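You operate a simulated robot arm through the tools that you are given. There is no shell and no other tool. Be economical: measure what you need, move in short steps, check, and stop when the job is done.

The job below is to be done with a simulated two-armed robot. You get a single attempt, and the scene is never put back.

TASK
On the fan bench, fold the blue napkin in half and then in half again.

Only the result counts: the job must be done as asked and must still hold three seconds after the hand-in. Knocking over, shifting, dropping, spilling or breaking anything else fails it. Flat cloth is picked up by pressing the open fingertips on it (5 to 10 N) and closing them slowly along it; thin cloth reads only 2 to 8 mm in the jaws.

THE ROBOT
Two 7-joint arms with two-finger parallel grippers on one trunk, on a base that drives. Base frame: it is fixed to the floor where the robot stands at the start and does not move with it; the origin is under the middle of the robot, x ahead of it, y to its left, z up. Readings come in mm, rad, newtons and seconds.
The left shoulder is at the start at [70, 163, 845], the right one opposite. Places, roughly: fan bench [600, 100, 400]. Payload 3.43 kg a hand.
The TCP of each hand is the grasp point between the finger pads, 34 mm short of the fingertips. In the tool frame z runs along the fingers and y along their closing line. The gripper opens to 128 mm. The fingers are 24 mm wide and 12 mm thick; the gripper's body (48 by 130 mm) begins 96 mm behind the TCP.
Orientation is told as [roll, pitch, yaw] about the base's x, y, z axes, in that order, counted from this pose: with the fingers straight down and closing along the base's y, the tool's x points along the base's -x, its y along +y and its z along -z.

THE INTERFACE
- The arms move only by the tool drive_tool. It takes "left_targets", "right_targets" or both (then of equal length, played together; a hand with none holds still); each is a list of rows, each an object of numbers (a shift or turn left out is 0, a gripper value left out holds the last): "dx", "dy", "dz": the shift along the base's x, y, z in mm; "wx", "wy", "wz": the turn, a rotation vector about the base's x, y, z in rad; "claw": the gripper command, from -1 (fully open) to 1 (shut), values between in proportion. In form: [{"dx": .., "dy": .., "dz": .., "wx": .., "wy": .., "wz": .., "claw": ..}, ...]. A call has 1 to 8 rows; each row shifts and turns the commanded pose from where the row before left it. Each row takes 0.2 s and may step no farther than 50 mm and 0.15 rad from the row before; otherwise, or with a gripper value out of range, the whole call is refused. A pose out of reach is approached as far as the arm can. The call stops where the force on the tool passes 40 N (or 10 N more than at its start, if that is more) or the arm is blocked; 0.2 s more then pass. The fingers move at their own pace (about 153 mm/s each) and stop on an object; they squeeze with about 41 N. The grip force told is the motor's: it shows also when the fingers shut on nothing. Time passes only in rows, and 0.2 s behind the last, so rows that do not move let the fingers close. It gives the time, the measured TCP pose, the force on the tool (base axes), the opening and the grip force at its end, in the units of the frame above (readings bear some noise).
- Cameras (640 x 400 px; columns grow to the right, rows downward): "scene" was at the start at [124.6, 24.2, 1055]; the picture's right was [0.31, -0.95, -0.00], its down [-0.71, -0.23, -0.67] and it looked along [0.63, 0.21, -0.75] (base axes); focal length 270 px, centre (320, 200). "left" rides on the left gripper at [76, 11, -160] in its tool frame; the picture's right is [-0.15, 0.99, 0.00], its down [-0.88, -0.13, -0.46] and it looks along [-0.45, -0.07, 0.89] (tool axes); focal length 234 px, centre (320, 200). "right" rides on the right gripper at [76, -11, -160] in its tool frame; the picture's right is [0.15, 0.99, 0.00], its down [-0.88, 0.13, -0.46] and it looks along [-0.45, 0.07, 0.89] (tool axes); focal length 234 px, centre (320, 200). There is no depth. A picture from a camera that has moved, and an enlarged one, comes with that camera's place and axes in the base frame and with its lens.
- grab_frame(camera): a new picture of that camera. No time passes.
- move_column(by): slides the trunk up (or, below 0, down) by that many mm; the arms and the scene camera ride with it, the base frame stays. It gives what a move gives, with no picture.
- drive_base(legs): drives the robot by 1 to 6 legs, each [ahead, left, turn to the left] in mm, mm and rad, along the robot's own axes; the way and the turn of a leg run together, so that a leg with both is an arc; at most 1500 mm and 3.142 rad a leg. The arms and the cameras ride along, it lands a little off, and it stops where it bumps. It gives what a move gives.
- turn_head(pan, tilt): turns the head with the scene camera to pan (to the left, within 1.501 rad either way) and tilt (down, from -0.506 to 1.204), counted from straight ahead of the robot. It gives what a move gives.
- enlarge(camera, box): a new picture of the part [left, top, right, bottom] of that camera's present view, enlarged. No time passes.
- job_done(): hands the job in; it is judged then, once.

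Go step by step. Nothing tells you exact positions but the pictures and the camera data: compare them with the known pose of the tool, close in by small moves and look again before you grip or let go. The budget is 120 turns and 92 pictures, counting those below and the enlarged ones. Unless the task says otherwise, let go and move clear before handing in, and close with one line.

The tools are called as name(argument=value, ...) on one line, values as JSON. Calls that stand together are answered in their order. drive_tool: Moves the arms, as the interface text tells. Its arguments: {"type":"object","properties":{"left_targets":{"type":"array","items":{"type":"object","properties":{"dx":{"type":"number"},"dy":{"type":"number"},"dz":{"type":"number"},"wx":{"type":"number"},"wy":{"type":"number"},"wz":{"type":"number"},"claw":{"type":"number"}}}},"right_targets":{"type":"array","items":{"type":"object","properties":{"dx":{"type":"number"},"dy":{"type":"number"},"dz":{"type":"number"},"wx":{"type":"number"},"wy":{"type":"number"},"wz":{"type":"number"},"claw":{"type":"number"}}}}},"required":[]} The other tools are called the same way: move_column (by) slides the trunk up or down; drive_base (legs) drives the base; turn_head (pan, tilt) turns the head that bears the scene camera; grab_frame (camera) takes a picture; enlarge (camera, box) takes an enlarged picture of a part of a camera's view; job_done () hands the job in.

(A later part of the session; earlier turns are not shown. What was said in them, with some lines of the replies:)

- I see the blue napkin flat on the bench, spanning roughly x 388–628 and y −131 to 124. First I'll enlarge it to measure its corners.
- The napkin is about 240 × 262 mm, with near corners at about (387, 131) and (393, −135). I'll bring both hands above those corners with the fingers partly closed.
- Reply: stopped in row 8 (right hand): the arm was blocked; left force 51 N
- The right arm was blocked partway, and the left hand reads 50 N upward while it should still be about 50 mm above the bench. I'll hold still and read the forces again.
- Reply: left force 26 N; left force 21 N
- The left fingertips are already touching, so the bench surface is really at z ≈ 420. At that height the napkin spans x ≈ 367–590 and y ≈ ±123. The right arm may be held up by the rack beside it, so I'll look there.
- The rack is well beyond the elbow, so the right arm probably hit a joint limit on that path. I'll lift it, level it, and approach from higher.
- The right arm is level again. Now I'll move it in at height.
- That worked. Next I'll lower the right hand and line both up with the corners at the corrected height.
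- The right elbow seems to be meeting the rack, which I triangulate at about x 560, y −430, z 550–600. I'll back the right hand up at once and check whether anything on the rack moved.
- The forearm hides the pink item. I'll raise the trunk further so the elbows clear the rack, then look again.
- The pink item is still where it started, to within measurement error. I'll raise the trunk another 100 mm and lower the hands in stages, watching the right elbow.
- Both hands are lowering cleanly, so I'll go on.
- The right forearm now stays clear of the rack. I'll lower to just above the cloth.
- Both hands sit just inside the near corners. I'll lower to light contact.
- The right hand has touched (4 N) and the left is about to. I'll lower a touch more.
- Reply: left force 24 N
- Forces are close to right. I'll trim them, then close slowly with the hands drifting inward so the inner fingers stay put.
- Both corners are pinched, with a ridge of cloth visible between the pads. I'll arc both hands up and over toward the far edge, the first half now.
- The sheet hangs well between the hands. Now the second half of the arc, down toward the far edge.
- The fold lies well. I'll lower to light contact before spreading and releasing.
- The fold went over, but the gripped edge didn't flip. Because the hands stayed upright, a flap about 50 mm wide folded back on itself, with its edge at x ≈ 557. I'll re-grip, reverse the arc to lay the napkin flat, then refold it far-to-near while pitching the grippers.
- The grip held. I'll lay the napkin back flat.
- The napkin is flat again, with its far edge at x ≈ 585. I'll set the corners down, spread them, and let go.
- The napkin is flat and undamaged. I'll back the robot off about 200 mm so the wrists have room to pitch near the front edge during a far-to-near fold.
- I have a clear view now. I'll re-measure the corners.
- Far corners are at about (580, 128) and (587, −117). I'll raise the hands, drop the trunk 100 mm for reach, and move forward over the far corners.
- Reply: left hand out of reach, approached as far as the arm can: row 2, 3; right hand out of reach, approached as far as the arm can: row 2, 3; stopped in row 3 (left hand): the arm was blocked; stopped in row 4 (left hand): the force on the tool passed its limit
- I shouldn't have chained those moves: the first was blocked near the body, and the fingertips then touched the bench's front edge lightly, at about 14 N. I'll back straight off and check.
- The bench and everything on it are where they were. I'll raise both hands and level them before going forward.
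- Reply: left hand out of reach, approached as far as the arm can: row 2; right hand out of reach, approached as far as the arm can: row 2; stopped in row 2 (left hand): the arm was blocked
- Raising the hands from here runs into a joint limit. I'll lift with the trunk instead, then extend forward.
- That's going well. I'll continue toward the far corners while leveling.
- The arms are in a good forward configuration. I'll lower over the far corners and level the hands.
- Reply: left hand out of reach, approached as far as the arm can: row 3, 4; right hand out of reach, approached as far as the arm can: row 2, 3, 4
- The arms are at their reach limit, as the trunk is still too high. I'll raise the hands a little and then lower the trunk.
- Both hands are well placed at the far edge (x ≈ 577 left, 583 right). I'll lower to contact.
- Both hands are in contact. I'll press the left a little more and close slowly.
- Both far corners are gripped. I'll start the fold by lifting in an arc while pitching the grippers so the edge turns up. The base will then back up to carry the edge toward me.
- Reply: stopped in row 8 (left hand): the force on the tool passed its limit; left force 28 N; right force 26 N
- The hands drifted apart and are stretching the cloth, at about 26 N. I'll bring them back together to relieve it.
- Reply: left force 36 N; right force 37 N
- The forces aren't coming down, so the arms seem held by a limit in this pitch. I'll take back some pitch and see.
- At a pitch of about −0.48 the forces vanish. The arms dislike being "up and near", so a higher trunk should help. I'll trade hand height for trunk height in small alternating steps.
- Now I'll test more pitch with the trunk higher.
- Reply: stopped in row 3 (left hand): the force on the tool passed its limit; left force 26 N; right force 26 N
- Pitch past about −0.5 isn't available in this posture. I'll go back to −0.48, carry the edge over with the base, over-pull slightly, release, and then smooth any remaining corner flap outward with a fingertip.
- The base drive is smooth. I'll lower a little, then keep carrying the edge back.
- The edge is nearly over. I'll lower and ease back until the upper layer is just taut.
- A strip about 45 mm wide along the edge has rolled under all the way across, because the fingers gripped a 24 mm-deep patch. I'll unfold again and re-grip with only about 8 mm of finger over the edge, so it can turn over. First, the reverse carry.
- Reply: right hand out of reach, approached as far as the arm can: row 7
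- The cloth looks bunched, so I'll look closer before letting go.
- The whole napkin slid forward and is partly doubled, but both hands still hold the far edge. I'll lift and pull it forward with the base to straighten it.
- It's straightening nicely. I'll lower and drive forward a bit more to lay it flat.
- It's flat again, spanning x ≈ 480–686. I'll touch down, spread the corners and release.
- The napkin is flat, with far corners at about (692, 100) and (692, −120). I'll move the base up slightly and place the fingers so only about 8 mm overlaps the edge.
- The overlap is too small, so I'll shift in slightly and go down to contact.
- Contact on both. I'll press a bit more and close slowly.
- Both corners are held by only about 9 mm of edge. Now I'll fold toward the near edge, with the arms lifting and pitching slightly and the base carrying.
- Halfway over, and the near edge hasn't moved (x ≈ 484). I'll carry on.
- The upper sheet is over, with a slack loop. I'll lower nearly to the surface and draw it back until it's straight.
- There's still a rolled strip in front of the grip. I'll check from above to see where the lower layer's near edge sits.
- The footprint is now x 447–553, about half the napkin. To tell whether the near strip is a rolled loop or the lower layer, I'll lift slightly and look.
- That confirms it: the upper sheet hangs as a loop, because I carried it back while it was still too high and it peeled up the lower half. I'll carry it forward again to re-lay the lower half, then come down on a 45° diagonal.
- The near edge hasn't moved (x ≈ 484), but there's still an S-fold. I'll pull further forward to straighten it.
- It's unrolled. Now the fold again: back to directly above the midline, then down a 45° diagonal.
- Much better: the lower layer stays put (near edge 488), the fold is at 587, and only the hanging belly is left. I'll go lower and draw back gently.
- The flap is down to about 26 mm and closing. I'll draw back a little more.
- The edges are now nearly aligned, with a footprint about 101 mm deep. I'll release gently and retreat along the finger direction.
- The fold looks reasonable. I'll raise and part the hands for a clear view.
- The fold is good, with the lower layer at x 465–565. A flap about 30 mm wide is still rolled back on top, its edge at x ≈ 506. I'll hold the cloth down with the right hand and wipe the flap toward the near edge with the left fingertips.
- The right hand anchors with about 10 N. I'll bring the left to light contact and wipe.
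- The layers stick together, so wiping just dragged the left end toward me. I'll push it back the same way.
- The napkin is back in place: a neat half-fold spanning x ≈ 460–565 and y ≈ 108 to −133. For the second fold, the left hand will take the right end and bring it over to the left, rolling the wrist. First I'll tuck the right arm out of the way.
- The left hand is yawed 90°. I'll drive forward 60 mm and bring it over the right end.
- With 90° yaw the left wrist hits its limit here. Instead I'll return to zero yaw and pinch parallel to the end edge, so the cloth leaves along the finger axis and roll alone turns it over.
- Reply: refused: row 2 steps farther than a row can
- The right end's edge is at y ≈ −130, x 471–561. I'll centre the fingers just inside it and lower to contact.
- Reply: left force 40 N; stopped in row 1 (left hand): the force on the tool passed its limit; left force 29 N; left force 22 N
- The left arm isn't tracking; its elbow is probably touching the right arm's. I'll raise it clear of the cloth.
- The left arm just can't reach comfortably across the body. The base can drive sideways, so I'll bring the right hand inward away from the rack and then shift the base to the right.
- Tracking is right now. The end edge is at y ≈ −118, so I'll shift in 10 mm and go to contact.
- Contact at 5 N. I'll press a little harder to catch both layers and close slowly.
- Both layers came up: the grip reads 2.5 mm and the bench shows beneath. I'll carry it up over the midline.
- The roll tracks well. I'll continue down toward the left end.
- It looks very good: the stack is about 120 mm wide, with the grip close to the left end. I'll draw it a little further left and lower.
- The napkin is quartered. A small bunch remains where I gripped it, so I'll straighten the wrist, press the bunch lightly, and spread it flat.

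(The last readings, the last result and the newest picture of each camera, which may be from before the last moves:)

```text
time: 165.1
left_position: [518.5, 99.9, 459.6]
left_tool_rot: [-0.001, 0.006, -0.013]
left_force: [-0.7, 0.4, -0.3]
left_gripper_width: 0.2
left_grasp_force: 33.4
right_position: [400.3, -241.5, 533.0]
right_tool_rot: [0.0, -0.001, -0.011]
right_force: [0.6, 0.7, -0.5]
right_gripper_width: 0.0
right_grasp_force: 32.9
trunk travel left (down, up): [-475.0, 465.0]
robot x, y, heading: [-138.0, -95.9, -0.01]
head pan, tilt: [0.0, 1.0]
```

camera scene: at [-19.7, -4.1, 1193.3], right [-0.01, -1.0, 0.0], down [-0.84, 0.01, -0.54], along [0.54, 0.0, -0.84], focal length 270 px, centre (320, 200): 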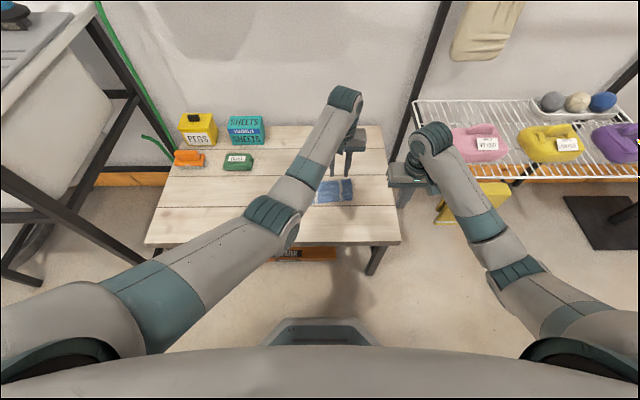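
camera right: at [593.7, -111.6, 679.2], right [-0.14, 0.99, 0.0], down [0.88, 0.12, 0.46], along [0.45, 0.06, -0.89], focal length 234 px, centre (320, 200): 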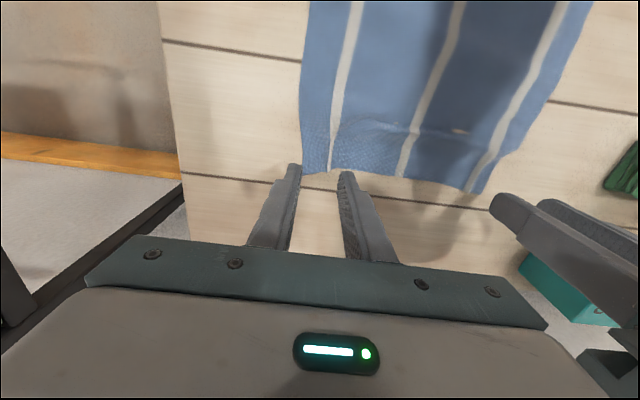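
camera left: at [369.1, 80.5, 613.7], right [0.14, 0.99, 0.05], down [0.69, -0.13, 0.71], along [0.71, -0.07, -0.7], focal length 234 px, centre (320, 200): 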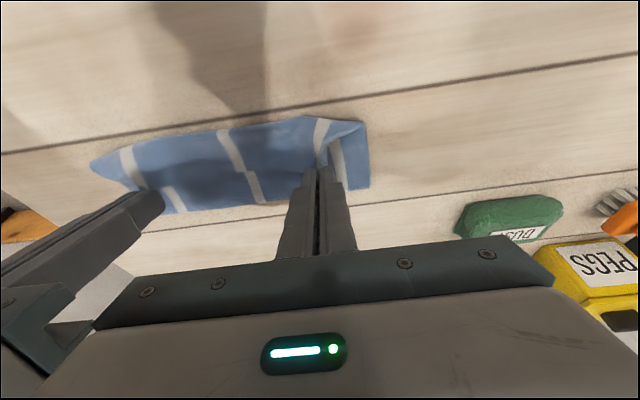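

drive_tool(left_targets=[{"dz": -2}, {}])

```text
time: 165.7
left_position: [518.8, 99.9, 458.0]
left_tool_rot: [-0.002, 0.008, -0.013]
left_force: [-0.5, 0.4, 2.0]
left_gripper_width: 0.0
left_grasp_force: 32.6
right_position: [400.0, -241.8, 531.9]
right_tool_rot: [-0.002, -0.002, -0.012]
right_force: [0.3, -0.1, -0.4]
right_gripper_width: 0.0
right_grasp_force: 33.3
trunk travel left (down, up): [-475.0, 465.0]
robot x, y, heading: [-138.0, -96.5, -0.012]
head pan, tilt: [0.0, 1.0]
```

Light contact. I'll press a touch more, spread the fingers with the outer one moving toward the left end, then lift off.

drive_tool(left_targets=[{"dz": -0.8}, {"dy": 2.2, "claw": 0.92}, {"dy": 2.2, "claw": 0.84}, {"dy": 2.2, "claw": 0.76}, {"dy": 2.2, "claw": 0.68}, {"dy": 2.2, "claw": 0.6}, {"dy": 2.2, "claw": 0.52}, {}])

drive_tool(left_targets=[{"dz": 15}, {"dz": 30}, {"dz": 30}, {"dy": 40}, {"dy": 45}, {"dy": 45}, {}])

enlarge(camera="scene", box=[180, 110, 340, 210])

```text
time: 167.5
left_position: [519.3, 112.0, 458.2]
left_tool_rot: [-0.002, 0.007, -0.011]
left_force: [-0.6, -0.7, 4.3]
left_gripper_width: 31.1
left_grasp_force: 0.6
right_position: [399.7, -240.3, 532.6]
right_tool_rot: [-0.003, -0.004, -0.011]
right_force: [0.3, -1.3, -0.4]
right_gripper_width: 0.0
right_grasp_force: 33.1
trunk travel left (down, up): [-475.0, 465.0]
robot x, y, heading: [-138.4, -94.4, -0.011]
head pan, tilt: [0.0, 1.0]
```

```text
time: 169.1
left_position: [519.0, 241.7, 532.4]
left_tool_rot: [-0.002, 0.008, -0.014]
left_force: [0.1, 0.8, 0.0]
left_gripper_width: 30.8
left_grasp_force: 0.0
right_position: [400.1, -240.6, 531.7]
right_tool_rot: [-0.003, -0.001, -0.012]
right_force: [-0.6, 0.0, 0.2]
right_gripper_width: 0.0
right_grasp_force: 32.9
trunk travel left (down, up): [-475.0, 465.0]
robot x, y, heading: [-136.7, -91.9, -0.014]
head pan, tilt: [0.0, 1.0]
```

```text
4.00 times, centred on (260, 160) of scene
camera zoom: at [-20.6, -95.6, 1193.3], right [-0.01, -1.0, 0.0], down [-0.84, 0.01, -0.54], along [0.54, 0.0, -0.84], focal length 1081 px, centre (560, 360)
```

zoom: 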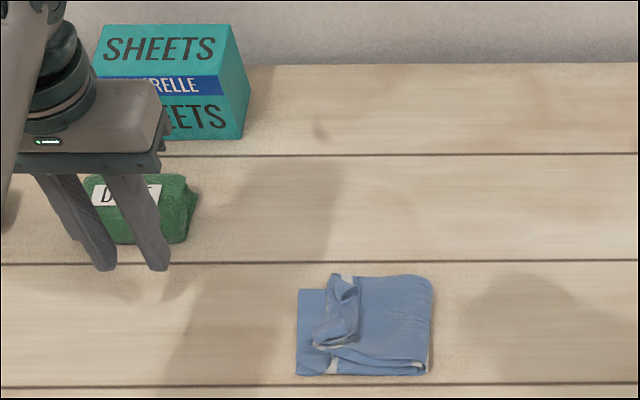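

The napkin is now a compact quarter-size stack, about 118 × 90 mm. Both hands are clear and the bench items look undisturbed, so I'm handing in.

job_done()

```text
The job is handed in.
```

The blue napkin is folded in half and then in half again on the fan bench, and the job is handed in. It isn't perfectly crisp: a small ridge remains where I gripped it, the top end stops about 25 mm short of the left edge, and about 25 mm of one edge from the first fold is turned back inside.
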